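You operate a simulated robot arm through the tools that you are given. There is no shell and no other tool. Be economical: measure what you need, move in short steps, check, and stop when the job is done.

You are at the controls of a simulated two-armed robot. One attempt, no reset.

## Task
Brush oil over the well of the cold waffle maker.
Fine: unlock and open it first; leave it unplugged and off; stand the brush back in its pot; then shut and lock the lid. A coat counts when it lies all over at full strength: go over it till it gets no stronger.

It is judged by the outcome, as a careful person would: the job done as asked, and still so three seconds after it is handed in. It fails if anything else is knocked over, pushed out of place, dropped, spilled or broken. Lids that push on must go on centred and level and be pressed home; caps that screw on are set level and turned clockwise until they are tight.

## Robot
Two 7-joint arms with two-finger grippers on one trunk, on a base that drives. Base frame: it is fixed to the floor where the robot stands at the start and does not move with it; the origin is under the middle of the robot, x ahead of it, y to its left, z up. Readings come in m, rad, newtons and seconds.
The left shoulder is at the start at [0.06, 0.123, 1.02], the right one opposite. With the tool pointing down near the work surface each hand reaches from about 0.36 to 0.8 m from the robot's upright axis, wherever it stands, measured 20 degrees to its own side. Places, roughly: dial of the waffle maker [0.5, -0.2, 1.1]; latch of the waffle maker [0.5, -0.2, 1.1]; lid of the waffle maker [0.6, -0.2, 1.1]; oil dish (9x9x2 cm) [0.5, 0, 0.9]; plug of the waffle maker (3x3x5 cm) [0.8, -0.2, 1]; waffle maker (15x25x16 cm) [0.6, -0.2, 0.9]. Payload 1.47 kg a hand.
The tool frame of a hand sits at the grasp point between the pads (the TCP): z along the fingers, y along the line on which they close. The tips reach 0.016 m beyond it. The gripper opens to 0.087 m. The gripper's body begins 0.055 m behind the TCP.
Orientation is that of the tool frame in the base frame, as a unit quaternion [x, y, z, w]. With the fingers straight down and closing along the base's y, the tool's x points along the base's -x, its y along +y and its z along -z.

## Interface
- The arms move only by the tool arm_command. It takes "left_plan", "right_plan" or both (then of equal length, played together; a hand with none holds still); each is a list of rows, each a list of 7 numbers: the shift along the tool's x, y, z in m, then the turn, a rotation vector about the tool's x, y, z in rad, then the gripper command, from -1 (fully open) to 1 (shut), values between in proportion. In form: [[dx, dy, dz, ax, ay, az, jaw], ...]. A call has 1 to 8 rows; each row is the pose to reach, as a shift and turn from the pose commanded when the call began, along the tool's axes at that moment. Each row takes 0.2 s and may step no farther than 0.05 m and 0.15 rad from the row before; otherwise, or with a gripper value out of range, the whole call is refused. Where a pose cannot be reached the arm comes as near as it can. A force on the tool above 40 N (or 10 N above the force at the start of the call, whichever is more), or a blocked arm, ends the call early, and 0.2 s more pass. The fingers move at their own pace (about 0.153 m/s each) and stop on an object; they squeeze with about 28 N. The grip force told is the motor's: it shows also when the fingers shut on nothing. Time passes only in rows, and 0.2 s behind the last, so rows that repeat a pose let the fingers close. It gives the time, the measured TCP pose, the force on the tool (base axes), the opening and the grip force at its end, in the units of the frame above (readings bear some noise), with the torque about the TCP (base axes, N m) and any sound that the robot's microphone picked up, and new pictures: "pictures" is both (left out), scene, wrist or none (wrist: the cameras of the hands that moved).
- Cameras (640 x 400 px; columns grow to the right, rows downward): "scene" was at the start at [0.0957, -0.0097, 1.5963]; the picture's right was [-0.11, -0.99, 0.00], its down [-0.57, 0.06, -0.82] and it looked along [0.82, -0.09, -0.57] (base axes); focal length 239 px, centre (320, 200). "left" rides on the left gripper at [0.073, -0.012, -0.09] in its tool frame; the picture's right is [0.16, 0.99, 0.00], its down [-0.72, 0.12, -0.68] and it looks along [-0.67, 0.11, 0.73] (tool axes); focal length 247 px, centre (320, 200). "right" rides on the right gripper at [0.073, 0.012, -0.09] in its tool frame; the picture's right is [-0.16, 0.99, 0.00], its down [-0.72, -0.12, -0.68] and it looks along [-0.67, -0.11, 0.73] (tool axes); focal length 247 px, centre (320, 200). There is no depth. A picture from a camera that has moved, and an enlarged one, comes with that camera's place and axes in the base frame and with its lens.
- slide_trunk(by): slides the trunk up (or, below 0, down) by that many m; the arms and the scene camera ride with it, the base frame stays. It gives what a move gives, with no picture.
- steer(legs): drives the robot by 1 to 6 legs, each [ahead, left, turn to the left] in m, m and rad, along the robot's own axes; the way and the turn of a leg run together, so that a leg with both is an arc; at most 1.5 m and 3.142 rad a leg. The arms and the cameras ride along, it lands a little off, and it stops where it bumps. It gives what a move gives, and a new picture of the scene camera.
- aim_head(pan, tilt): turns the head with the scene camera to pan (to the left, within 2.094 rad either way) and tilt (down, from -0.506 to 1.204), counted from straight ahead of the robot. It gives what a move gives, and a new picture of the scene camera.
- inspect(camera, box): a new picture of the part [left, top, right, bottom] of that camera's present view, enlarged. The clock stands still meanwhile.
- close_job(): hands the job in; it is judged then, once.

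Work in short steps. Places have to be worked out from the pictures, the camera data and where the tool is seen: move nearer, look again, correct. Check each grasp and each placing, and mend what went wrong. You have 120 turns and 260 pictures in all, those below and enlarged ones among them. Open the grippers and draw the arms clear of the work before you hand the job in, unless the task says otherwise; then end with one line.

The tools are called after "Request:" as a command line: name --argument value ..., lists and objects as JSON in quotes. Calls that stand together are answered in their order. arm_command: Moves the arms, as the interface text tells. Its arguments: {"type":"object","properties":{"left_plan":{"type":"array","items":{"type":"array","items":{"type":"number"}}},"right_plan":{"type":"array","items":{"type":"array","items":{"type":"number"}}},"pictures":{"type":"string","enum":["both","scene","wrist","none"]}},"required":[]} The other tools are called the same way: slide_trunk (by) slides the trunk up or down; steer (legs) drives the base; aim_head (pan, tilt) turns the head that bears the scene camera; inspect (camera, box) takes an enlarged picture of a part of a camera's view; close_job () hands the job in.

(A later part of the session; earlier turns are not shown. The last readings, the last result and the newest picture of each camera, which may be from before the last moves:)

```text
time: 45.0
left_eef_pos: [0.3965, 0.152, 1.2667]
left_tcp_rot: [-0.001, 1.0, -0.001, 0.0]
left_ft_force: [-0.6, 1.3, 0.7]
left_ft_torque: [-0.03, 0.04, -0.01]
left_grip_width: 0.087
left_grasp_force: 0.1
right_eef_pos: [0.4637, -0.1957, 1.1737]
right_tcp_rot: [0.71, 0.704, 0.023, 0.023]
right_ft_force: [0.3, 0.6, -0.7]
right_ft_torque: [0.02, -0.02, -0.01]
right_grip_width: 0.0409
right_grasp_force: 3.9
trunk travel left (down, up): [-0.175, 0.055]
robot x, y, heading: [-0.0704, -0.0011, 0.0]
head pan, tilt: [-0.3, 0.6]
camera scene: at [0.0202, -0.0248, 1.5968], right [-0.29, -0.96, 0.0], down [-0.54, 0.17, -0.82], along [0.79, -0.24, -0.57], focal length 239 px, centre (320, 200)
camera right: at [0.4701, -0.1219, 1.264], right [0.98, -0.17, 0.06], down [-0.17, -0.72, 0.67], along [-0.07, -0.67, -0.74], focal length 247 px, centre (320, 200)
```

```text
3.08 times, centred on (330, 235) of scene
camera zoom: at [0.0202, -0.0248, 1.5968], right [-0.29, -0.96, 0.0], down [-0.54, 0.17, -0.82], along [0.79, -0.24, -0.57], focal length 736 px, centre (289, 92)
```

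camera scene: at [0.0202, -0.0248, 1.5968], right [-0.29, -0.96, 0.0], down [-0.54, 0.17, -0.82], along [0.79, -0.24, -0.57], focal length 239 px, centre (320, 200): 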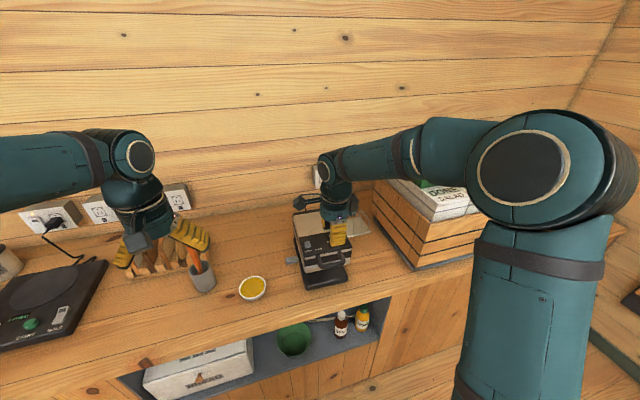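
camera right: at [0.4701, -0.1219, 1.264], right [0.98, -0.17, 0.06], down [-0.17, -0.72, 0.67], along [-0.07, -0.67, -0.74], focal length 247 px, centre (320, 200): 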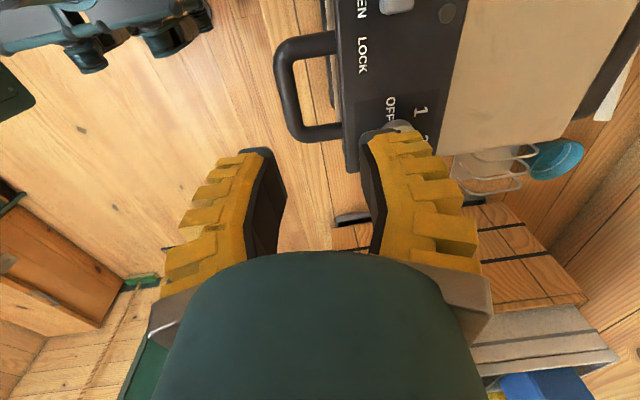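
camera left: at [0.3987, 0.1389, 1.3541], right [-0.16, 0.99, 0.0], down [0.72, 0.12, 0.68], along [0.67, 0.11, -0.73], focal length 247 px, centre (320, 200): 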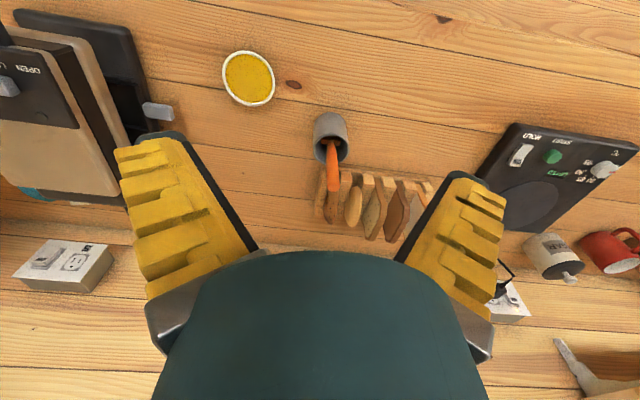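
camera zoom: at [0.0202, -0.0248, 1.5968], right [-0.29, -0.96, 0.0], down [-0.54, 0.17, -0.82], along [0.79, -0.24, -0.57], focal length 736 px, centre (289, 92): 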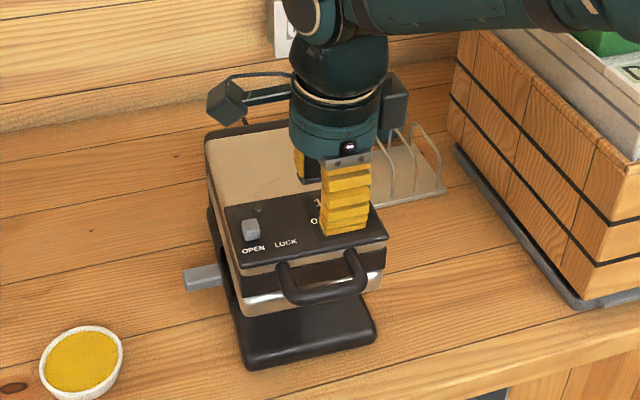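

Two-view intersection now gives the bar at about (0.445, -0.182, 1.066) (higher and nearer than I thought), with ample gap behind it. I descend around it.

Request:
arm_command --right_plan '[[0.012, -0.026, 0.03, 0, 0, 0, 0.2], [0.012, -0.026, 0.06, 0, 0, 0, 0.2], [0.012, -0.026, 0.085, 0, 0, 0, 0.2], [0.012, -0.026, 0.108, 0, 0, 0, 0.2]]'

Request:
inspect --camera "right" --box '[220, 40, 420, 250]'

Request:
inspect --camera "scene" --box '[270, 170, 390, 300]'

```text
time: 46.0
left_eef_pos: [0.3932, 0.1522, 1.2681]
left_tcp_rot: [-0.002, 1.0, 0.001, 0.001]
left_ft_force: [0.3, 0.0, -0.9]
left_ft_torque: [0.01, 0.07, -0.01]
left_grip_width: 0.0869
left_grasp_force: 0.0
right_eef_pos: [0.4427, -0.1807, 1.0764]
right_tcp_rot: [0.71, 0.703, 0.03, 0.027]
right_ft_force: [-19.4, -0.5, 33.9]
right_ft_torque: [-0.51, -1.31, -0.27]
right_grip_width: 0.0318
right_grasp_force: 1.9
trunk travel left (down, up): [-0.175, 0.055]
robot x, y, heading: [-0.0734, 0.0044, 0.002]
head pan, tilt: [-0.3, 0.6]
stopped in row 4 (right hand): the force on the tool passed its limit at 57 N (the readings are from after the stop); the commanded pose is now the measured one
camera scene: at [0.0154, -0.0247, 1.5974], right [-0.29, -0.96, 0.0], down [-0.54, 0.17, -0.83], along [0.79, -0.24, -0.56], focal length 239 px, centre (320, 200)
camera right: at [0.4487, -0.108, 1.1665], right [0.98, -0.17, 0.08], down [-0.18, -0.72, 0.67], along [-0.06, -0.67, -0.74], focal length 247 px, centre (320, 200)
```

scene: 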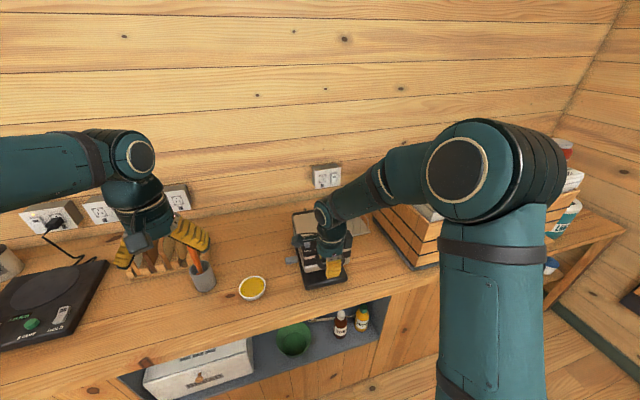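
right: 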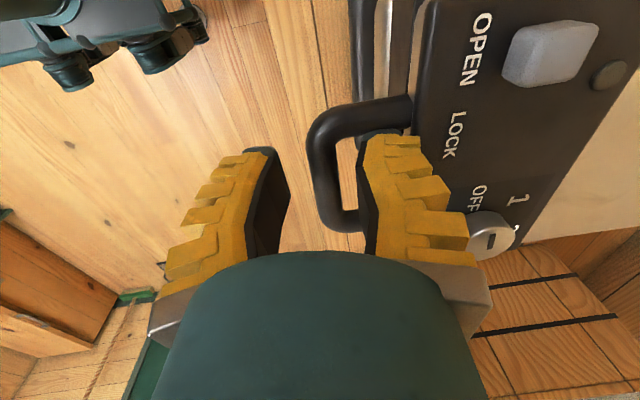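

```text
1.90 times, centred on (320, 145) of right
camera zoom: at [0.4487, -0.108, 1.1665], right [0.98, -0.17, 0.08], down [-0.18, -0.72, 0.67], along [-0.06, -0.67, -0.74], focal length 470 px, centre (320, 305)
```

zoom: 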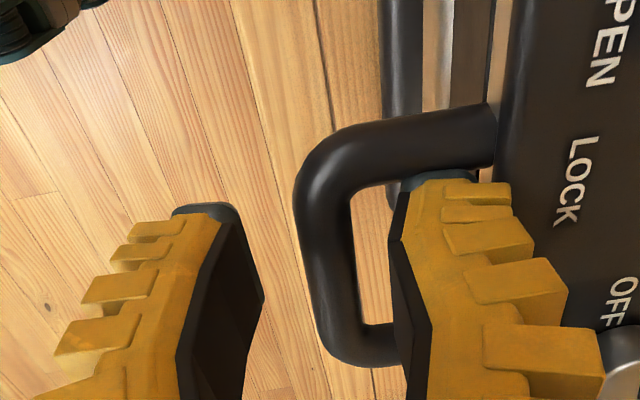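

```text
3.08 times, centred on (330, 235) of scene
camera zoom: at [0.0154, -0.0247, 1.5974], right [-0.29, -0.96, 0.0], down [-0.54, 0.17, -0.83], along [0.79, -0.24, -0.56], focal length 736 px, centre (289, 92)
```

zoom: 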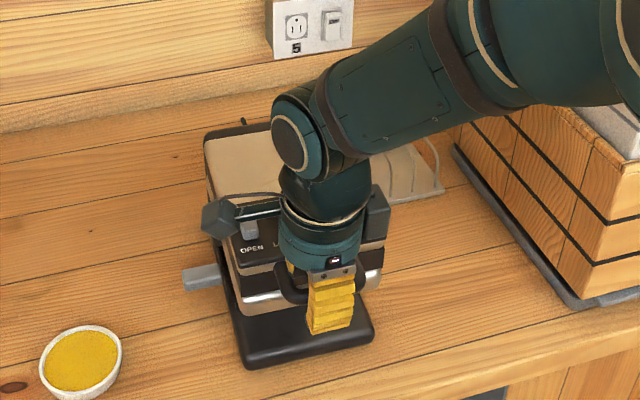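

The rear fingertip bottomed out on the lower plate's rim. The bar looks to be between the fingers, so I raise 4 mm and close.

Request:
arm_command --right_plan '[[0, -0.002, -0.003, 0, 0, 0, 0.3], [0, -0.003, -0.003, 0, 0, 0, 0.7], [0, -0.003, -0.003, 0, 0, 0, 1], [0, -0.003, -0.003, 0, 0, 0, 1]]' --pictures "wrist"

Request:
inspect --camera "right" --box '[220, 40, 420, 250]'

```text
time: 47.0
left_eef_pos: [0.3964, 0.1522, 1.2669]
left_tcp_rot: [-0.001, 1.0, 0.0, 0.0]
left_ft_force: [0.2, -0.6, 0.2]
left_ft_torque: [-0.02, 0.04, 0.0]
left_grip_width: 0.0867
left_grasp_force: 0.2
right_eef_pos: [0.4421, -0.1826, 1.0749]
right_tcp_rot: [0.711, 0.702, 0.027, 0.026]
right_ft_force: [8.7, -3.7, 16.8]
right_ft_torque: [-0.13, -0.1, -0.07]
right_grip_width: 0.006
right_grasp_force: 27.9
trunk travel left (down, up): [-0.175, 0.055]
robot x, y, heading: [-0.0686, 0.0043, 0.0]
head pan, tilt: [-0.3, 0.6]
camera right: at [0.4487, -0.1092, 1.1657], right [0.98, -0.17, 0.07], down [-0.17, -0.72, 0.67], along [-0.06, -0.67, -0.74], focal length 247 px, centre (320, 200)
```

right: 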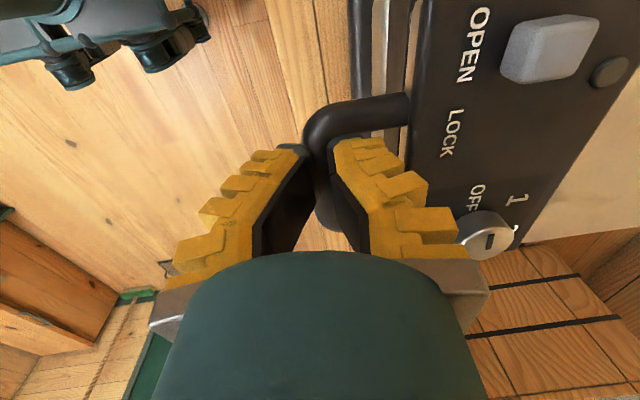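

```text
1.90 times, centred on (320, 145) of right
camera zoom: at [0.4487, -0.1092, 1.1657], right [0.98, -0.17, 0.07], down [-0.17, -0.72, 0.67], along [-0.06, -0.67, -0.74], focal length 470 px, centre (320, 305)
```

zoom: 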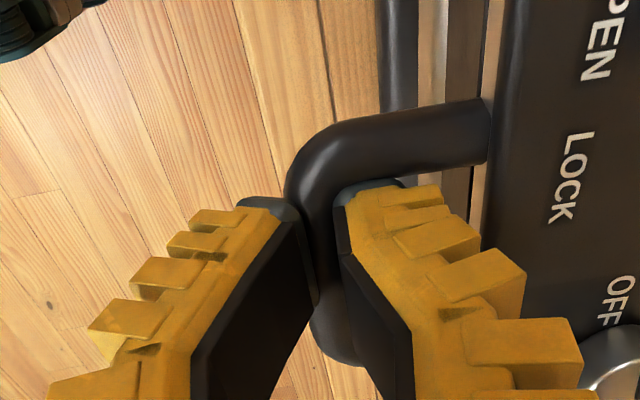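

The grip now holds the bar (27.9 N, jaws blocked). I lift along the arc about 15° with the hand kept pointing down.

Request:
arm_command --right_plan '[[0, 0.004, -0.0147, 0, 0, 0, 1], [0, 0.009, -0.0293, 0, 0, 0, 1], [0, 0.0145, -0.044, 0, 0, 0, 1], [0, 0.0205, -0.0575, 0, 0, 0, 1]]'

```text
time: 48.0
left_eef_pos: [0.3962, 0.1522, 1.2671]
left_tcp_rot: [-0.002, 1.0, 0.0, 0.0]
left_ft_force: [-0.4, -1.1, -0.7]
left_ft_torque: [0.0, -0.01, -0.01]
left_grip_width: 0.087
left_grasp_force: 0.1
right_eef_pos: [0.4562, -0.1828, 1.1354]
right_tcp_rot: [0.711, 0.702, 0.027, 0.025]
right_ft_force: [0.6, -0.6, 0.5]
right_ft_torque: [0.0, 0.0, 0.04]
right_grip_width: 0.0001
right_grasp_force: 28.1
trunk travel left (down, up): [-0.175, 0.055]
robot x, y, heading: [-0.077, -0.0043, 0.001]
head pan, tilt: [-0.3, 0.6]
camera scene: at [0.0194, -0.0254, 1.5968], right [-0.29, -0.96, 0.0], down [-0.54, 0.17, -0.83], along [0.79, -0.24, -0.56], focal length 239 px, centre (320, 200)
camera right: at [0.4632, -0.1091, 1.224], right [0.98, -0.17, 0.07], down [-0.17, -0.72, 0.67], along [-0.06, -0.67, -0.74], focal length 247 px, centre (320, 200)
```

scene: 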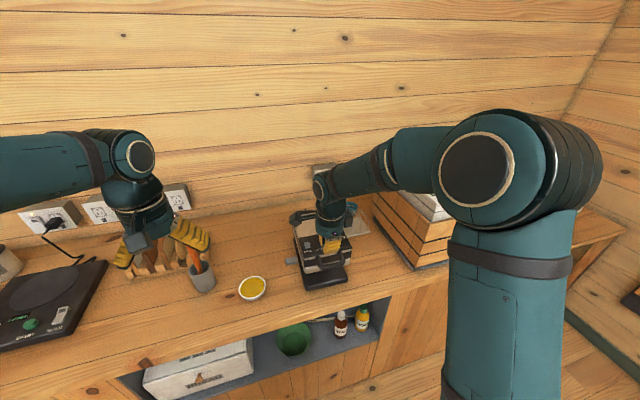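
right: 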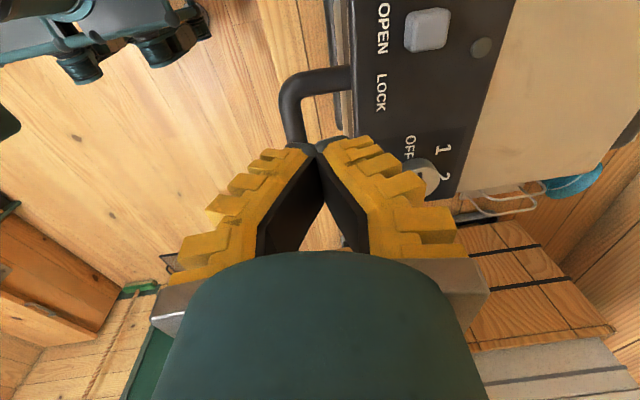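

It slipped off: the bar was at the very tips, and I now see the rear finger had landed on the handle's left leg because the hand was ~13 mm too far left. I reopen, recentre at y≈-0.195, and descend lower.

Request:
arm_command --right_plan '[[-0.006, -0.006, 0, 0, 0, 0, 0.2], [-0.0125, -0.0127, 0, 0, 0, 0, 0.2], [-0.0125, -0.0145, 0.025, 0, 0, 0, 0.2], [-0.0125, -0.016, 0.045, 0, 0, 0, 0.2], [-0.0125, -0.0175, 0.065, 0, 0, 0, 0.2], [-0.0125, -0.0189, 0.082, 0, 0, 0, 0.2]]' --pictures "wrist"

Request:
inspect --camera "right" --box '[220, 40, 420, 250]'

```text
time: 49.2
left_eef_pos: [0.3958, 0.1517, 1.2679]
left_tcp_rot: [-0.002, 1.0, 0.0, 0.0]
left_ft_force: [0.5, -0.1, 0.0]
left_ft_torque: [0.04, 0.02, 0.0]
left_grip_width: 0.0868
left_grasp_force: 0.1
right_eef_pos: [0.4441, -0.1951, 1.0801]
right_tcp_rot: [0.712, 0.701, 0.033, 0.03]
right_ft_force: [-12.6, -0.6, 26.2]
right_ft_torque: [-0.42, -0.9, -0.19]
right_grip_width: 0.0345
right_grasp_force: 1.9
trunk travel left (down, up): [-0.175, 0.055]
robot x, y, heading: [-0.0758, 0.0017, -0.0]
head pan, tilt: [-0.3, 0.6]
stopped in row 6 (right hand): the force on the tool passed its limit at 45 N (the readings are from after the stop); the commanded pose is now the measured one
camera right: at [0.4497, -0.1227, 1.1688], right [0.98, -0.17, 0.09], down [-0.19, -0.72, 0.66], along [-0.05, -0.67, -0.74], focal length 247 px, centre (320, 200)
```

right: 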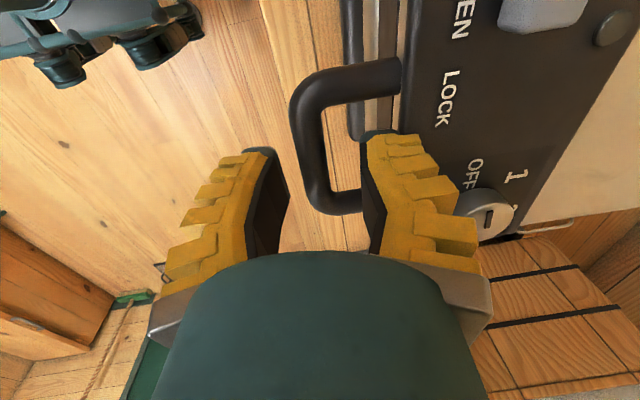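

```text
1.90 times, centred on (320, 145) of right
camera zoom: at [0.4497, -0.1227, 1.1688], right [0.98, -0.17, 0.09], down [-0.19, -0.72, 0.66], along [-0.05, -0.67, -0.74], focal length 470 px, centre (320, 305)
```

zoom: 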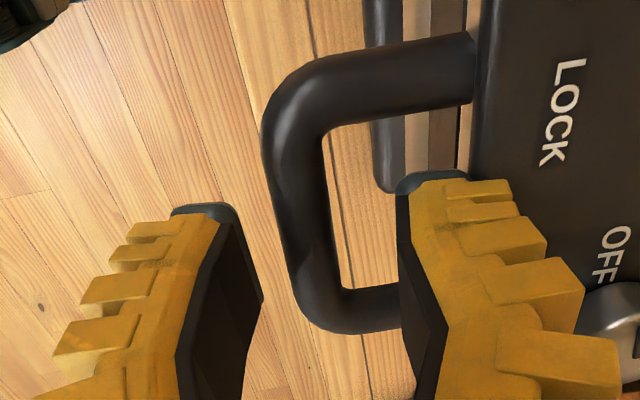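

The rear finger is actually catching the panel's front edge: the hand must be 8 mm nearer me. I raise, shift to x≈0.436, y≈-0.187, and descend again.

Request:
arm_command --right_plan '[[0, 0, -0.015, 0, 0, 0, 0.25], [0.008, -0.009, -0.015, 0, 0, 0, 0.25], [0.008, -0.0095, 0.0, 0, 0, 0, 0.25], [0.008, -0.0105, 0.01, 0, 0, 0, 0.25], [0.008, -0.0115, 0.02, 0, 0, 0, 0.25], [0.008, -0.0125, 0.03, 0, 0, 0, 0.25]]' --pictures "wrist"

Request:
inspect --camera "right" --box '[220, 40, 420, 250]'

```text
time: 50.6
left_eef_pos: [0.3975, 0.1525, 1.2675]
left_tcp_rot: [-0.002, 1.0, 0.0, 0.0]
left_ft_force: [0.3, 0.5, -0.2]
left_ft_torque: [0.04, 0.03, -0.01]
left_grip_width: 0.0868
left_grasp_force: 0.0
right_eef_pos: [0.4348, -0.1871, 1.0444]
right_tcp_rot: [0.711, 0.702, 0.031, 0.029]
right_ft_force: [0.2, 0.6, -0.3]
right_ft_torque: [0.03, -0.03, -0.01]
right_grip_width: 0.0386
right_grasp_force: 4.4
trunk travel left (down, up): [-0.175, 0.055]
robot x, y, heading: [-0.069, 0.0011, -0.001]
head pan, tilt: [-0.3, 0.6]
camera right: at [0.4402, -0.1139, 1.1341], right [0.98, -0.17, 0.08], down [-0.18, -0.72, 0.67], along [-0.05, -0.67, -0.74], focal length 247 px, centre (320, 200)
```

right: 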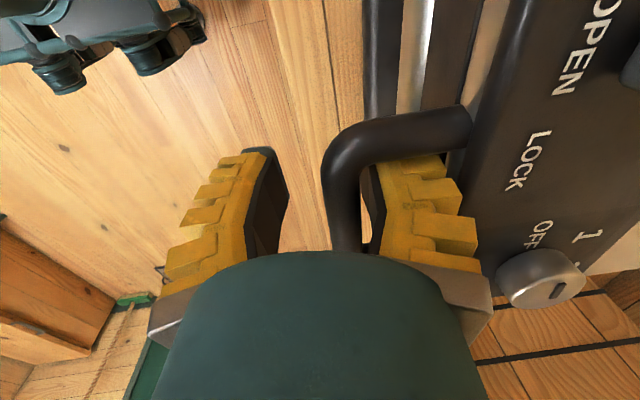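

```text
1.90 times, centred on (320, 145) of right
camera zoom: at [0.4402, -0.1139, 1.1341], right [0.98, -0.17, 0.08], down [-0.18, -0.72, 0.67], along [-0.05, -0.67, -0.74], focal length 470 px, centre (320, 305)
```

zoom: 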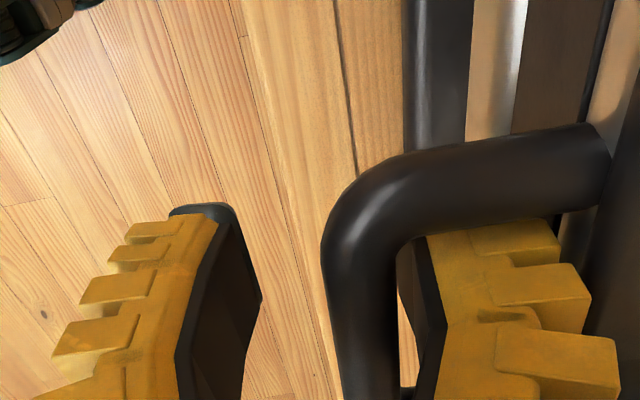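

Now the finger is properly through the loop with no force. I centre slightly and close.

Request:
arm_command --right_plan '[[0, 0.005, 0, 0, 0, 0, 0.5], [0, 0.006, 0, 0, 0, 0, 1], [0, 0.006, 0, 0, 0, 0, 1]]' --pictures "wrist"

```text
time: 51.4
left_eef_pos: [0.3976, 0.1512, 1.2669]
left_tcp_rot: [-0.002, 1.0, 0.0, -0.001]
left_ft_force: [-0.1, 0.2, 0.1]
left_ft_torque: [0.03, 0.01, 0.01]
left_grip_width: 0.0871
left_grasp_force: 0.0
right_eef_pos: [0.4422, -0.1865, 1.0446]
right_tcp_rot: [0.711, 0.702, 0.031, 0.028]
right_ft_force: [7.7, -0.8, -1.9]
right_ft_torque: [-0.02, 0.12, -0.02]
right_grip_width: 0.0
right_grasp_force: 28.4
trunk travel left (down, up): [-0.175, 0.055]
robot x, y, heading: [-0.0739, -0.0007, 0.001]
head pan, tilt: [-0.3, 0.6]
camera right: at [0.4487, -0.1145, 1.1348], right [0.98, -0.17, 0.08], down [-0.18, -0.72, 0.67], along [-0.05, -0.67, -0.74], focal length 247 px, centre (320, 200)
```

right: 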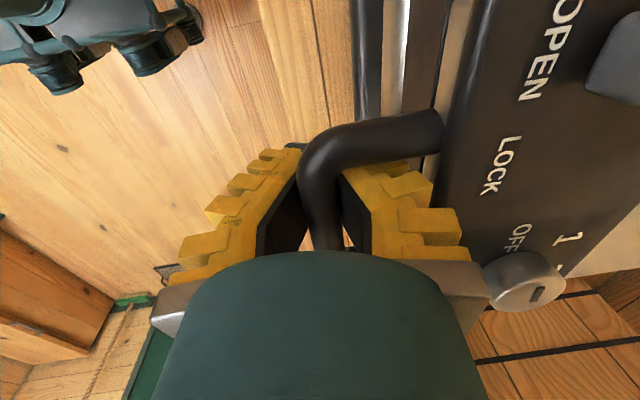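

The bar is caged above the shut tips. I lift again along the arc.

Request:
arm_command --right_plan '[[0, 0.0, -0.0147, 0, 0, 0, 1], [0, 0.003, -0.0293, 0, 0, 0, 1], [0, 0.008, -0.044, 0, 0, 0, 1], [0, 0.014, -0.0575, 0, 0, 0, 1], [0, 0.02, -0.068, 0, 0, 0, 1]]'

```text
time: 52.6
left_eef_pos: [0.3961, 0.1528, 1.2677]
left_tcp_rot: [-0.002, 1.0, 0.0, -0.001]
left_ft_force: [-0.3, 0.1, -0.4]
left_ft_torque: [-0.04, -0.03, 0.01]
left_grip_width: 0.0869
left_grasp_force: 0.0
right_eef_pos: [0.4561, -0.1885, 1.1169]
right_tcp_rot: [0.711, 0.702, 0.031, 0.029]
right_ft_force: [-5.3, 3.2, -1.5]
right_ft_torque: [-0.07, -0.1, 0.02]
right_grip_width: 0.0002
right_grasp_force: 27.7
trunk travel left (down, up): [-0.175, 0.055]
robot x, y, heading: [-0.0744, 0.0032, -0.002]
head pan, tilt: [-0.3, 0.6]
camera scene: at [0.0184, -0.0249, 1.5969], right [-0.29, -0.96, 0.0], down [-0.54, 0.17, -0.83], along [0.79, -0.24, -0.56], focal length 239 px, centre (320, 200)
camera right: at [0.4611, -0.1159, 1.2059], right [0.98, -0.17, 0.08], down [-0.18, -0.72, 0.67], along [-0.05, -0.67, -0.74], focal length 247 px, centre (320, 200)
```

scene: 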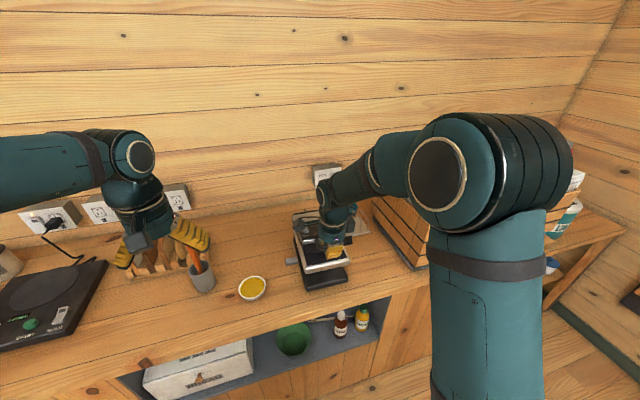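
right: 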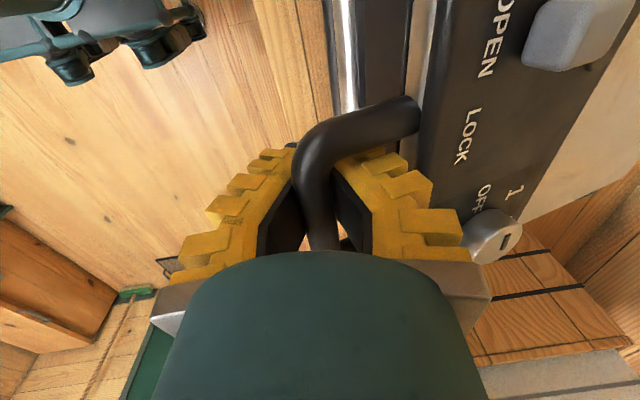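

Lid is following smoothly with small forces. I continue to about 45°.

Request:
arm_command --right_plan '[[0, 0.0117, -0.0191, 0, 0, 0, 1], [0, 0.0231, -0.0352, 0, 0, 0, 1], [0, 0.0364, -0.0501, 0, 0, 0, 1], [0, 0.0517, -0.0648, 0, 0, 0, 1], [0, 0.0679, -0.0785, 0, 0, 0, 1], [0, 0.0849, -0.0891, 0, 0, 0, 1]]'

```text
time: 54.0
left_eef_pos: [0.3959, 0.1516, 1.2672]
left_tcp_rot: [-0.002, 1.0, 0.0, 0.0]
left_ft_force: [-0.1, -0.2, -0.5]
left_ft_torque: [0.01, 0.02, 0.03]
left_grip_width: 0.0869
left_grasp_force: 0.1
right_eef_pos: [0.5295, -0.1878, 1.2111]
right_tcp_rot: [0.711, 0.702, 0.032, 0.03]
right_ft_force: [-6.3, -0.7, 1.2]
right_ft_torque: [-0.07, 0.07, -0.16]
right_grip_width: 0.0003
right_grasp_force: 28.2
trunk travel left (down, up): [-0.175, 0.055]
robot x, y, heading: [-0.0698, 0.0015, 0.003]
head pan, tilt: [-0.3, 0.6]
camera scene: at [0.0184, -0.0255, 1.5969], right [-0.29, -0.96, 0.0], down [-0.54, 0.17, -0.83], along [0.79, -0.24, -0.56], focal length 239 px, centre (320, 200)
camera right: at [0.5353, -0.1156, 1.3006], right [0.98, -0.17, 0.08], down [-0.18, -0.72, 0.67], along [-0.05, -0.67, -0.74], focal length 247 px, centre (320, 200)
```

scene: 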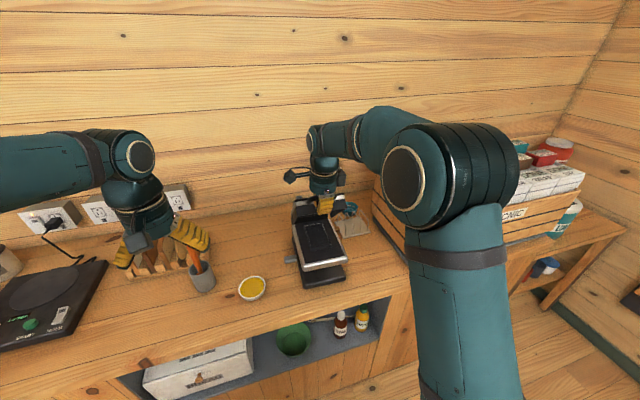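
right: 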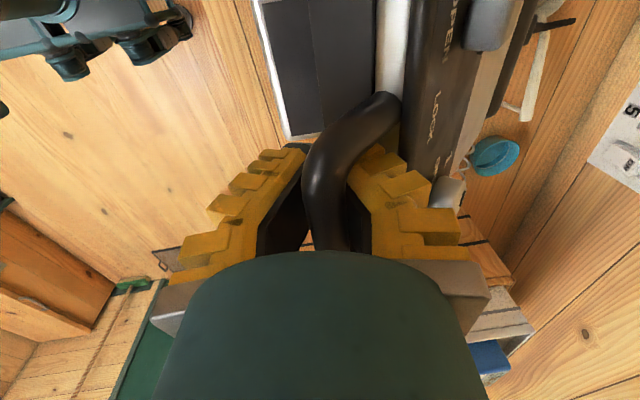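

The well is exposed. I continue toward upright.

Request:
arm_command --right_plan '[[0, 0.0283, -0.0146, 0, 0, 0, 1], [0, 0.0563, -0.0253, 0, 0, 0, 1], [0, 0.087, -0.0317, 0, 0, 0, 1], [0, 0.1174, -0.0351, 0, 0, 0, 1], [0, 0.1484, -0.0345, 0, 0, 0, 1], [0, 0.179, -0.0289, 0, 0, 0, 1]]'

Request:
inspect --camera "scene" --box '[250, 110, 390, 300]'

```text
time: 55.4
left_eef_pos: [0.393, 0.151, 1.2691]
left_tcp_rot: [-0.002, 1.0, -0.001, 0.001]
left_ft_force: [0.6, -0.5, 0.5]
left_ft_torque: [0.0, 0.01, 0.0]
left_grip_width: 0.0868
left_grasp_force: 0.1
right_eef_pos: [0.6527, -0.1876, 1.2522]
right_tcp_rot: [0.71, 0.702, 0.034, 0.031]
right_ft_force: [-16.6, 4.3, 24.3]
right_ft_torque: [-0.39, 0.06, -0.2]
right_grip_width: 0.0106
right_grasp_force: 27.8
right hand out of reach, approached as far as the arm can: row 5, 6
trunk travel left (down, up): [-0.175, 0.055]
robot x, y, heading: [-0.0709, 0.0001, 0.002]
head pan, tilt: [-0.3, 0.6]
camera scene: at [0.014, -0.0241, 1.5975], right [-0.29, -0.96, 0.0], down [-0.54, 0.17, -0.83], along [0.79, -0.24, -0.56], focal length 239 px, centre (320, 200)
camera right: at [0.6574, -0.1156, 1.3413], right [0.98, -0.17, 0.09], down [-0.19, -0.73, 0.66], along [-0.05, -0.67, -0.74], focal length 247 px, centre (320, 200)
```

scene: 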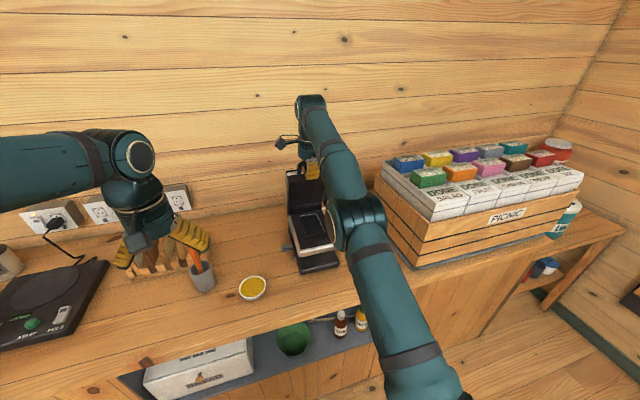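
right: 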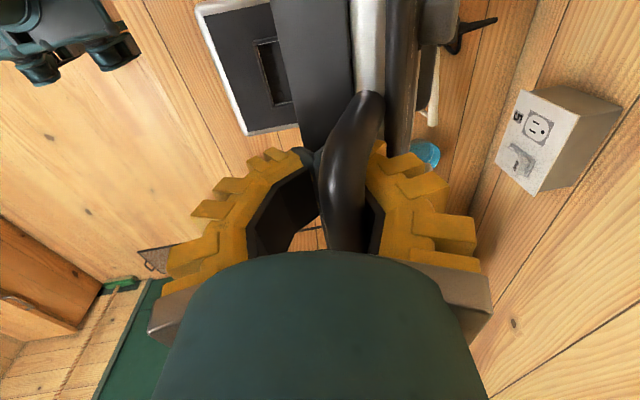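

```text
2.11 times, centred on (320, 205) of scene
camera zoom: at [0.014, -0.0241, 1.5975], right [-0.29, -0.96, 0.0], down [-0.54, 0.17, -0.83], along [0.79, -0.24, -0.56], focal length 504 px, centre (320, 190)
```

zoom: 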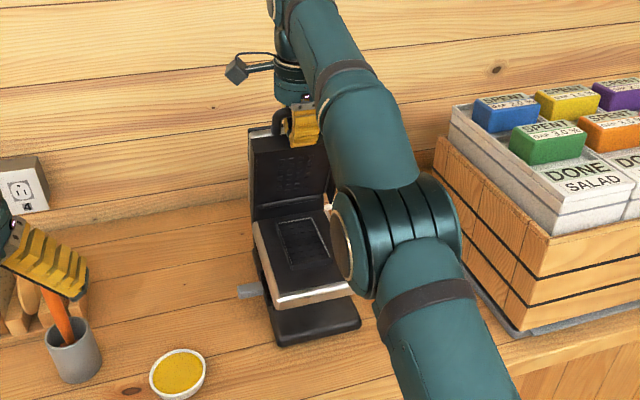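

Lid is at about 80°, arm at its reach limit. I drive the base 5 cm forward with the hand still in the handle to take the lid past upright.

Request:
steer --legs '[[0.05, 0, 0]]'

Request:
inspect --camera "scene" --box '[250, 110, 390, 300]'

```text
time: 56.3
left_eef_pos: [0.4306, 0.151, 1.2677]
left_tcp_rot: [-0.002, 1.0, 0.0, 0.001]
left_ft_force: [0.2, 0.6, 0.2]
left_ft_torque: [-0.03, -0.04, -0.01]
left_grip_width: 0.0871
left_grasp_force: 0.0
right_eef_pos: [0.6913, -0.1902, 1.2493]
right_tcp_rot: [0.711, 0.702, 0.033, 0.03]
right_ft_force: [-0.4, -1.9, -0.4]
right_ft_torque: [0.01, 0.35, 0.05]
right_grip_width: 0.0023
right_grasp_force: 27.9
trunk travel left (down, up): [-0.175, 0.055]
robot x, y, heading: [-0.0386, 0.0015, 0.005]
head pan, tilt: [-0.3, 0.6]
stopped in leg 1: the force on the tool passed its limit at 44 N (the readings are from after the stop); the commanded pose is now the measured one
camera scene: at [0.0525, -0.0256, 1.5968], right [-0.29, -0.96, 0.0], down [-0.54, 0.17, -0.83], along [0.79, -0.24, -0.56], focal length 239 px, centre (320, 200)
```

scene: 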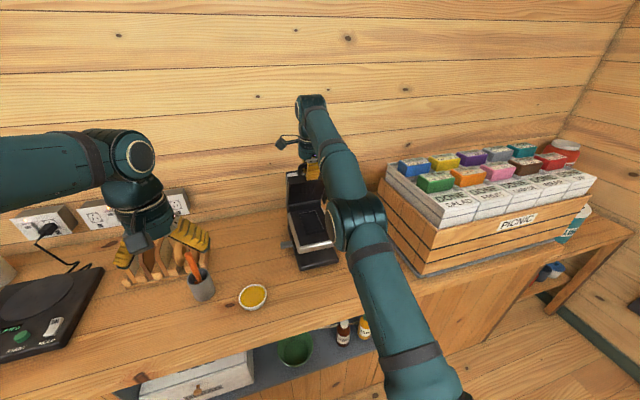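

```text
2.11 times, centred on (320, 205) of scene
camera zoom: at [0.0525, -0.0256, 1.5968], right [-0.29, -0.96, 0.0], down [-0.54, 0.17, -0.83], along [0.79, -0.24, -0.56], focal length 504 px, centre (320, 190)
```

zoom: 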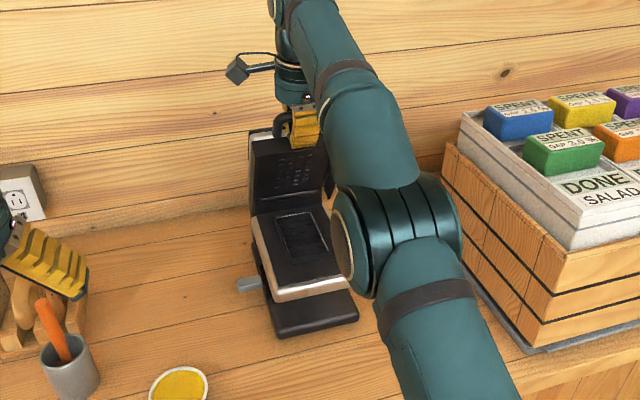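

The maker seems to have slid backward during the push (its base front is now around x≈0.6). I look at it from the left wrist and right wrist cameras before doing more.

Request:
inspect --camera "left" --box '[0, 0, 320, 300]'

Request:
inspect --camera "right" --box '[150, 0, 550, 280]'

```text
1.33 times, centred on (160, 150) of left
camera zoom: at [0.3566, 0.139, 1.3554], right [-0.16, 0.99, 0.0], down [0.72, 0.12, 0.68], along [0.67, 0.11, -0.73], focal length 329 px, centre (533, 267)
```

zoom: 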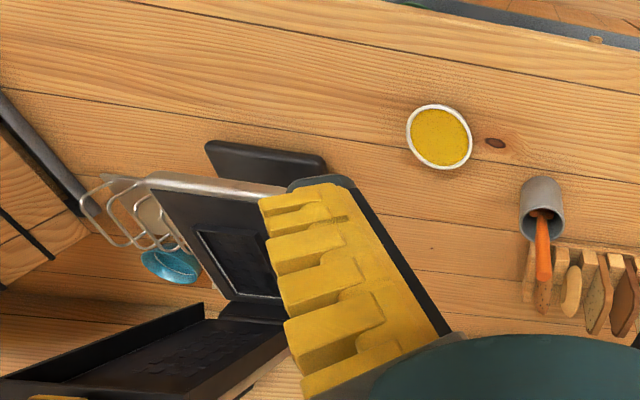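

```text
1.43 times, centred on (350, 140) of right
camera zoom: at [0.6952, -0.1182, 1.3381], right [0.98, -0.17, 0.09], down [-0.18, -0.73, 0.66], along [-0.05, -0.67, -0.74], focal length 353 px, centre (277, 286)
```

zoom: 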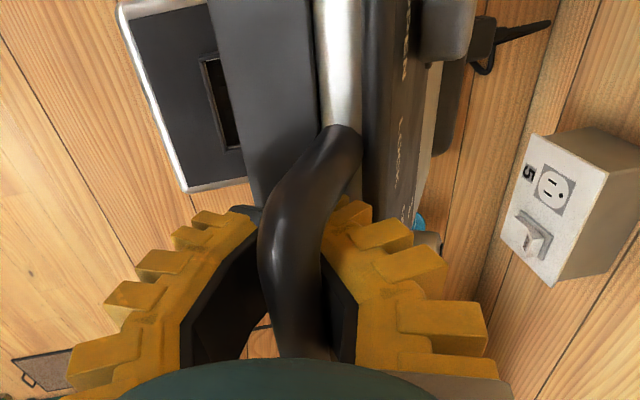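

The lid stands near 70°; the deep finger cage jammed against the lid's front wall and pushed the maker instead. I open the jaws to a loose fork and raise it so only the tips straddle the bar.

Request:
arm_command --right_plan '[[0, 0, 0, 0, 0, 0, 0.5], [0, 0, -0.006, 0, 0, 0, 0.35], [0, 0, -0.012, 0, 0, 0, 0.35], [0, 0, -0.018, 0, 0, 0, 0.35]]'

Request:
inspect --camera "right" --box '[220, 40, 420, 250]'

```text
time: 57.3
left_eef_pos: [0.4298, 0.1511, 1.2672]
left_tcp_rot: [-0.001, 1.0, 0.0, 0.0]
left_ft_force: [-1.0, 0.4, 0.5]
left_ft_torque: [-0.01, 0.01, -0.01]
left_grip_width: 0.0869
left_grasp_force: 0.1
right_eef_pos: [0.6821, -0.1897, 1.2629]
right_tcp_rot: [0.711, 0.702, 0.033, 0.03]
right_ft_force: [-0.2, -0.1, -0.1]
right_ft_torque: [0.0, -0.02, 0.04]
right_grip_width: 0.0345
right_grasp_force: 5.0
right hand out of reach, approached as far as the arm can: row 3, 4
trunk travel left (down, up): [-0.175, 0.055]
robot x, y, heading: [-0.0406, 0.0019, -0.005]
head pan, tilt: [-0.3, 0.6]
camera scene: at [0.0536, -0.0254, 1.5968], right [-0.29, -0.96, 0.0], down [-0.54, 0.17, -0.82], along [0.79, -0.24, -0.57], focal length 239 px, centre (320, 200)
camera right: at [0.6876, -0.1176, 1.3528], right [0.98, -0.17, 0.09], down [-0.18, -0.73, 0.66], along [-0.05, -0.67, -0.74], focal length 247 px, centre (320, 200)
```

scene: 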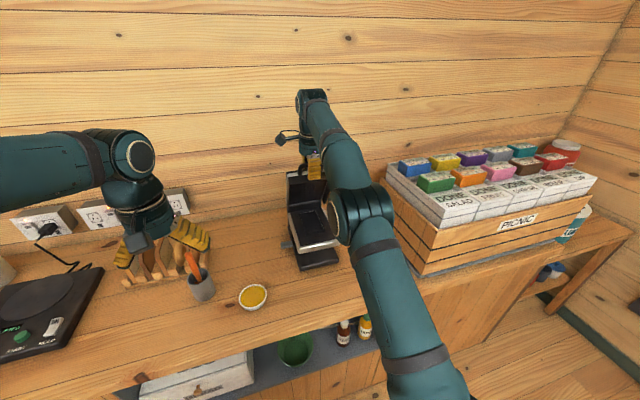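
right: 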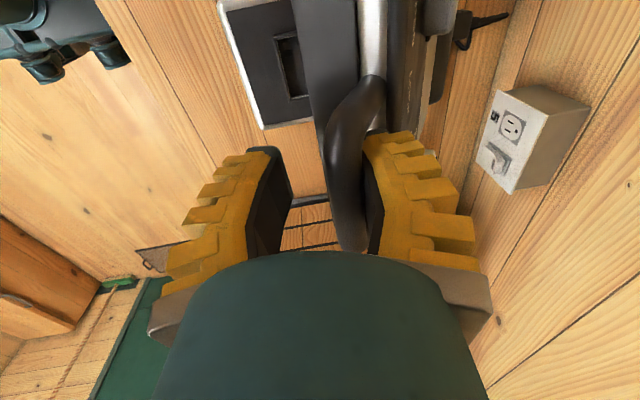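

```text
1.90 times, centred on (320, 145) of right
camera zoom: at [0.6876, -0.1176, 1.3528], right [0.98, -0.17, 0.09], down [-0.18, -0.73, 0.66], along [-0.05, -0.67, -0.74], focal length 470 px, centre (320, 305)
```

zoom: 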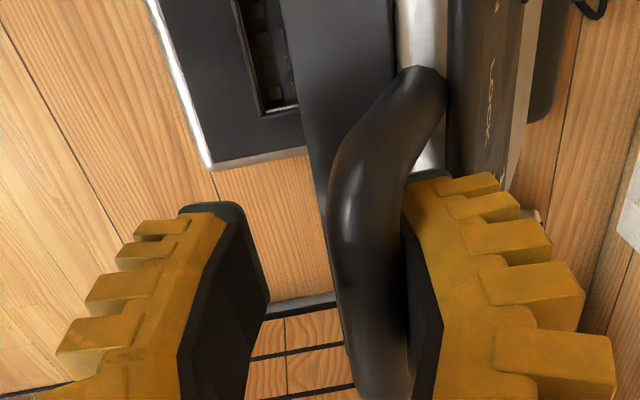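

No load on the hand, and the bar isn't resting on the front finger, so the lid stands by itself. I raise the trunk 4 cm to draw the fork out upward.

Request:
slide_trunk --by 0.045

Request:
inspect --camera "right" --box '[150, 0, 550, 280]'

```text
time: 58.2
left_eef_pos: [0.4309, 0.1507, 1.312]
left_tcp_rot: [-0.001, 1.0, 0.001, 0.001]
left_ft_force: [-0.4, 0.0, 0.0]
left_ft_torque: [0.03, -0.01, -0.04]
left_grip_width: 0.0871
left_grasp_force: 0.0
right_eef_pos: [0.6831, -0.1904, 1.3075]
right_tcp_rot: [0.711, 0.702, 0.034, 0.029]
right_ft_force: [-0.4, -0.5, 1.0]
right_ft_torque: [0.01, -0.04, 0.01]
right_grip_width: 0.0344
right_grasp_force: 4.5
trunk travel left (down, up): [-0.22, 0.01]
robot x, y, heading: [-0.0381, -0.0002, 0.005]
head pan, tilt: [-0.3, 0.6]
```

```text
1.43 times, centred on (350, 140) of right
camera zoom: at [0.6876, -0.1178, 1.3974], right [0.98, -0.17, 0.09], down [-0.18, -0.73, 0.66], along [-0.05, -0.67, -0.74], focal length 353 px, centre (277, 286)
```

zoom: 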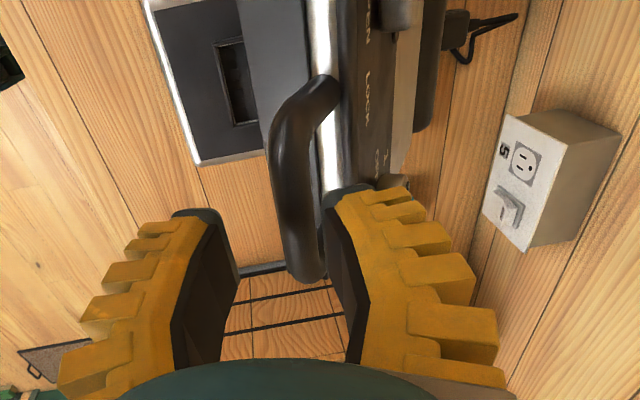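

The lid stays up. I withdraw the right hand up and back toward me, checking the lid.

Request:
slide_trunk --by 0.01

Request:
arm_command --right_plan '[[0, -0.005, -0.015, 0, 0, 0, 0.1], [0, -0.025, -0.04, 0, 0, 0, 0.1], [-0.01, -0.06, -0.06, 0, 0, 0, 0.1], [-0.03, -0.1, -0.08, 0, 0, 0, 0.1], [-0.05, -0.14, -0.09, 0, 0, 0, 0.1], [-0.07, -0.18, -0.1, 0, 0, 0, 0.1], [-0.09, -0.22, -0.1, 0, 0, 0, 0.1], [-0.11, -0.26, -0.1, 0, 0, 0, 0.1]]'

Request:
inspect --camera "scene" --box '[240, 130, 400, 300]'

```text
time: 58.8
left_eef_pos: [0.4311, 0.1513, 1.3226]
left_tcp_rot: [0.0, 1.0, -0.001, 0.0]
left_ft_force: [-0.6, -0.2, 0.1]
left_ft_torque: [0.0, 0.02, -0.01]
left_grip_width: 0.0868
left_grasp_force: 0.0
right_eef_pos: [0.6818, -0.1901, 1.3176]
right_tcp_rot: [0.711, 0.702, 0.032, 0.03]
right_ft_force: [0.4, 0.6, 0.2]
right_ft_torque: [-0.02, 0.01, -0.02]
right_grip_width: 0.0342
right_grasp_force: 3.8
trunk travel left (down, up): [-0.23, 0.0]
robot x, y, heading: [-0.0378, -0.0006, 0.002]
head pan, tilt: [-0.3, 0.6]
```

```text
time: 60.6
left_eef_pos: [0.4285, 0.1502, 1.3228]
left_tcp_rot: [-0.002, 1.0, -0.001, 0.0]
left_ft_force: [0.3, 0.0, -0.3]
left_ft_torque: [-0.01, -0.02, -0.03]
left_grip_width: 0.0871
left_grasp_force: 0.0
right_eef_pos: [0.4102, -0.2976, 1.3919]
right_tcp_rot: [0.71, 0.702, 0.033, 0.03]
right_ft_force: [0.6, -0.4, -0.5]
right_ft_torque: [0.03, -0.03, 0.01]
right_grip_width: 0.0448
right_grasp_force: 4.2
trunk travel left (down, up): [-0.23, 0.0]
robot x, y, heading: [-0.0381, 0.0029, 0.001]
head pan, tilt: [-0.3, 0.6]
camera scene: at [0.0513, -0.0263, 1.6519], right [-0.29, -0.96, 0.0], down [-0.54, 0.17, -0.83], along [0.79, -0.24, -0.56], focal length 239 px, centre (320, 200)
camera right: at [0.4165, -0.2249, 1.4824], right [0.98, -0.17, 0.09], down [-0.19, -0.73, 0.66], along [-0.05, -0.67, -0.74], focal length 247 px, centre (320, 200)
```

scene: 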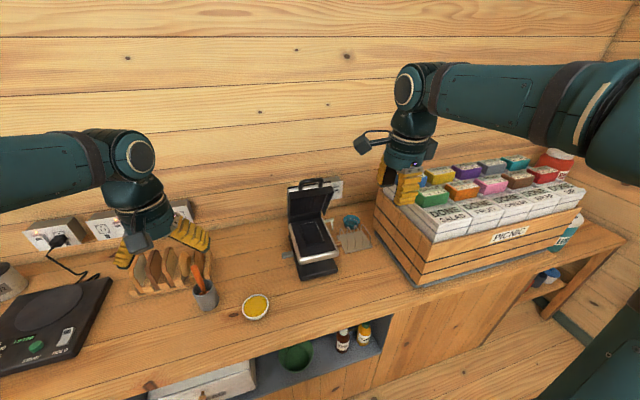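
right: 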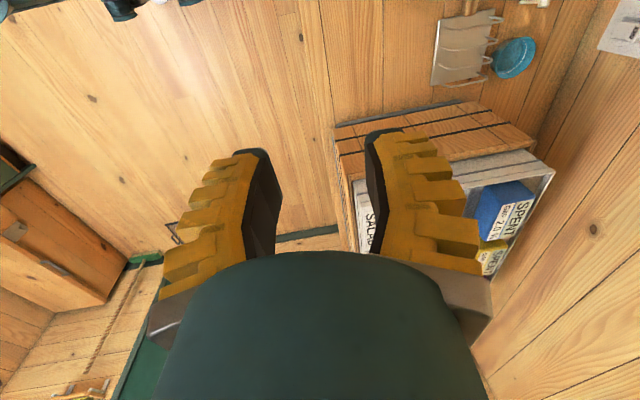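

```text
2.35 times, centred on (320, 215) of scene
camera zoom: at [0.0513, -0.0263, 1.6519], right [-0.29, -0.96, 0.0], down [-0.54, 0.17, -0.83], along [0.79, -0.24, -0.56], focal length 563 px, centre (320, 165)
```

zoom: 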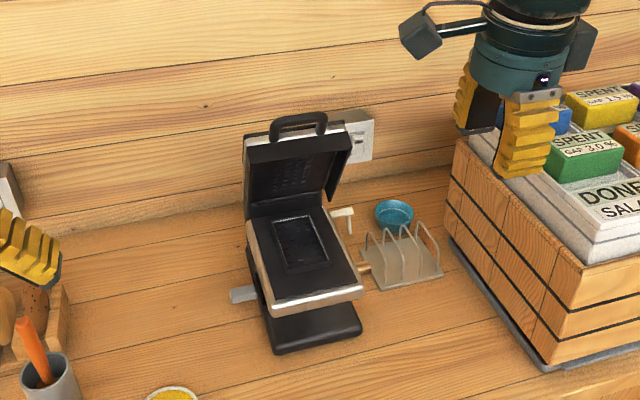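

The maker's lid is open and standing; the maker itself slid ~10 cm back (rack and cup untouched), which I'll restore later via the locked handle. Now I tuck the right hand away, lower the trunk, and strafe right 0.2 m so the left arm covers pot, dish and well.

Request:
arm_command --right_plan '[[-0.025, -0.03, -0.015, 0, 0, 0, 0.1], [-0.05, -0.06, -0.03, 0, 0, 0, 0.1], [-0.075, -0.09, -0.045, 0, 0, 0, 0.1], [-0.1, -0.12, -0.06, 0, 0, 0, 0.1]]' --pictures "none"

Request:
slide_trunk --by -0.055

Request:
steer --legs '[[0.04, -0.2, 0]]'

Request:
aim_head --pan 0.05 --tilt 0.7

```text
time: 61.6
left_eef_pos: [0.428, 0.151, 1.3235]
left_tcp_rot: [-0.001, 1.0, 0.0, 0.001]
left_ft_force: [-0.1, -0.2, 0.6]
left_ft_torque: [0.01, -0.01, -0.01]
left_grip_width: 0.0874
left_grasp_force: 0.2
right_eef_pos: [0.2834, -0.3939, 1.439]
right_tcp_rot: [0.71, 0.703, 0.034, 0.03]
right_ft_force: [0.2, 0.4, 0.4]
right_ft_torque: [0.02, -0.03, -0.02]
right_grip_width: 0.0449
right_grasp_force: 4.1
trunk travel left (down, up): [-0.23, 0.0]
robot x, y, heading: [-0.0352, 0.0009, 0.003]
head pan, tilt: [-0.3, 0.6]
```

```text
time: 62.6
left_eef_pos: [0.4301, 0.1521, 1.2676]
left_tcp_rot: [-0.002, 1.0, 0.0, 0.0]
left_ft_force: [0.3, 0.2, 0.3]
left_ft_torque: [0.03, 0.01, -0.04]
left_grip_width: 0.0872
left_grasp_force: 0.1
right_eef_pos: [0.2849, -0.3923, 1.3839]
right_tcp_rot: [0.711, 0.701, 0.033, 0.029]
right_ft_force: [-0.2, 0.1, 0.5]
right_ft_torque: [0.01, -0.03, 0.02]
right_grip_width: 0.0449
right_grasp_force: 3.7
trunk travel left (down, up): [-0.175, 0.055]
robot x, y, heading: [-0.0347, -0.0004, 0.002]
head pan, tilt: [-0.3, 0.6]
```

```text
time: 65.0
left_eef_pos: [0.4717, -0.0508, 1.2665]
left_tcp_rot: [-0.003, 1.0, 0.0, 0.0]
left_ft_force: [-0.4, -0.1, -0.7]
left_ft_torque: [0.03, -0.01, -0.02]
left_grip_width: 0.0871
left_grasp_force: 0.1
right_eef_pos: [0.3271, -0.5977, 1.3838]
right_tcp_rot: [0.71, 0.703, 0.034, 0.03]
right_ft_force: [-1.0, 0.3, 0.2]
right_ft_torque: [0.0, 0.02, -0.03]
right_grip_width: 0.0447
right_grasp_force: 4.3
trunk travel left (down, up): [-0.175, 0.055]
robot x, y, heading: [0.0007, -0.203, 0.003]
head pan, tilt: [-0.3, 0.6]
camera scene: at [0.0946, -0.2288, 1.5968], right [-0.29, -0.96, 0.0], down [-0.54, 0.17, -0.83], along [0.79, -0.24, -0.57], focal length 239 px, centre (320, 200)
```

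scene: 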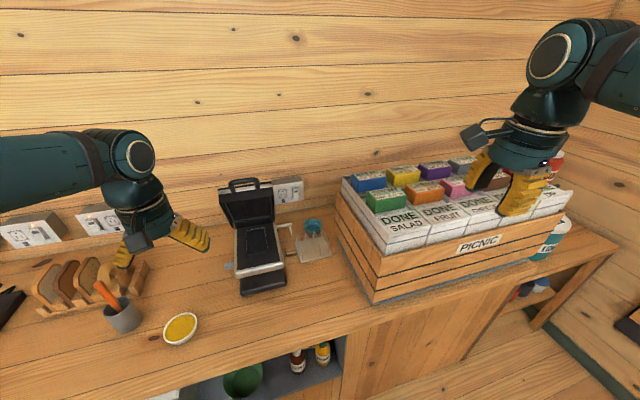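

```text
time: 65.8
left_eef_pos: [0.4709, -0.0518, 1.2677]
left_tcp_rot: [-0.003, 1.0, 0.0, -0.001]
left_ft_force: [-0.3, 0.5, -0.2]
left_ft_torque: [0.0, 0.03, -0.02]
left_grip_width: 0.087
left_grasp_force: 0.0
right_eef_pos: [0.3283, -0.5957, 1.384]
right_tcp_rot: [0.71, 0.703, 0.033, 0.03]
right_ft_force: [0.1, 0.1, 0.3]
right_ft_torque: [-0.03, -0.02, 0.02]
right_grip_width: 0.0448
right_grasp_force: 4.6
trunk travel left (down, up): [-0.175, 0.055]
robot x, y, heading: [-0.0002, -0.2018, 0.004]
head pan, tilt: [0.051, 0.7]
camera scene: at [0.0948, -0.198, 1.5882], right [0.05, -1.0, 0.0], down [-0.64, -0.03, -0.77], along [0.76, 0.04, -0.64], focal length 239 px, centre (320, 200)
```

scene: 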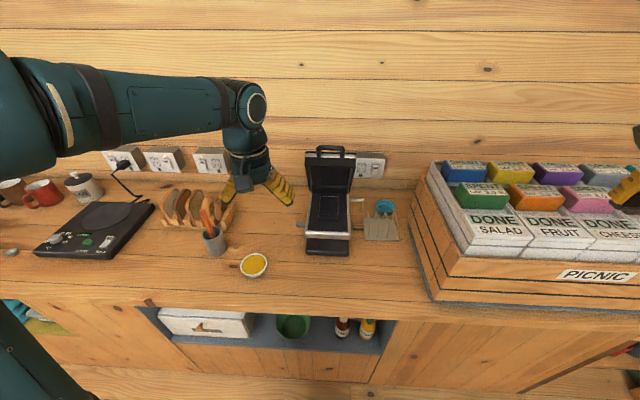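

Good overview. I enlarge the well and the pot with brush.

Request:
inspect --camera "scene" --box '[280, 130, 400, 260]'

Request:
inspect --camera "scene" --box '[170, 175, 290, 285]'

Request:
inspect --camera "left" --box '[0, 0, 640, 260]'

```text
3.08 times, centred on (340, 195) of scene
camera zoom: at [0.0948, -0.198, 1.5882], right [0.05, -1.0, 0.0], down [-0.64, -0.03, -0.77], along [0.76, 0.04, -0.64], focal length 736 px, centre (258, 215)
```

zoom: 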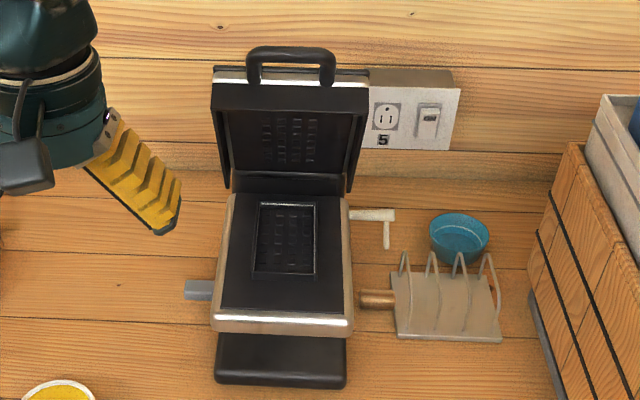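

```text
3.64 times, centred on (230, 230) of scene
camera zoom: at [0.0948, -0.198, 1.5882], right [0.05, -1.0, 0.0], down [-0.64, -0.03, -0.77], along [0.76, 0.04, -0.64], focal length 870 px, centre (647, 91)
```

zoom: 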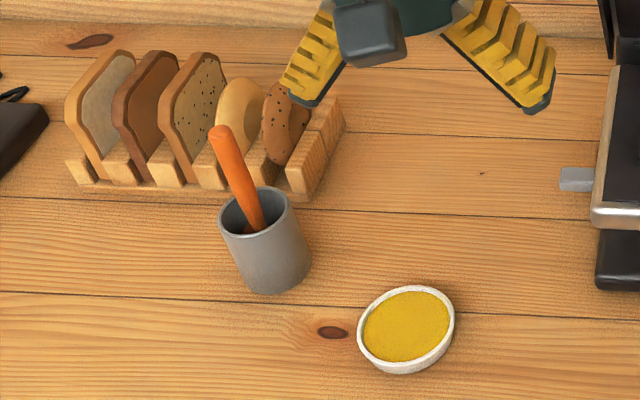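

```text
1.00 times, centred on (320, 130) of left (not enlarged: the box is as wide or as high as the picture)
camera zoom: at [0.3981, -0.0629, 1.3553], right [-0.16, 0.99, 0.0], down [0.72, 0.12, 0.68], along [0.67, 0.11, -0.73], focal length 247 px, centre (320, 270)
```

zoom: 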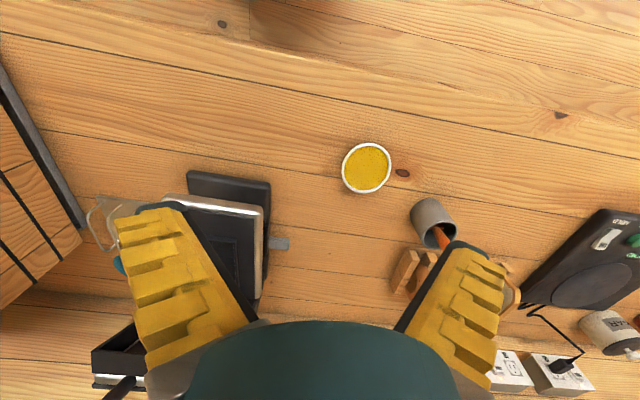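

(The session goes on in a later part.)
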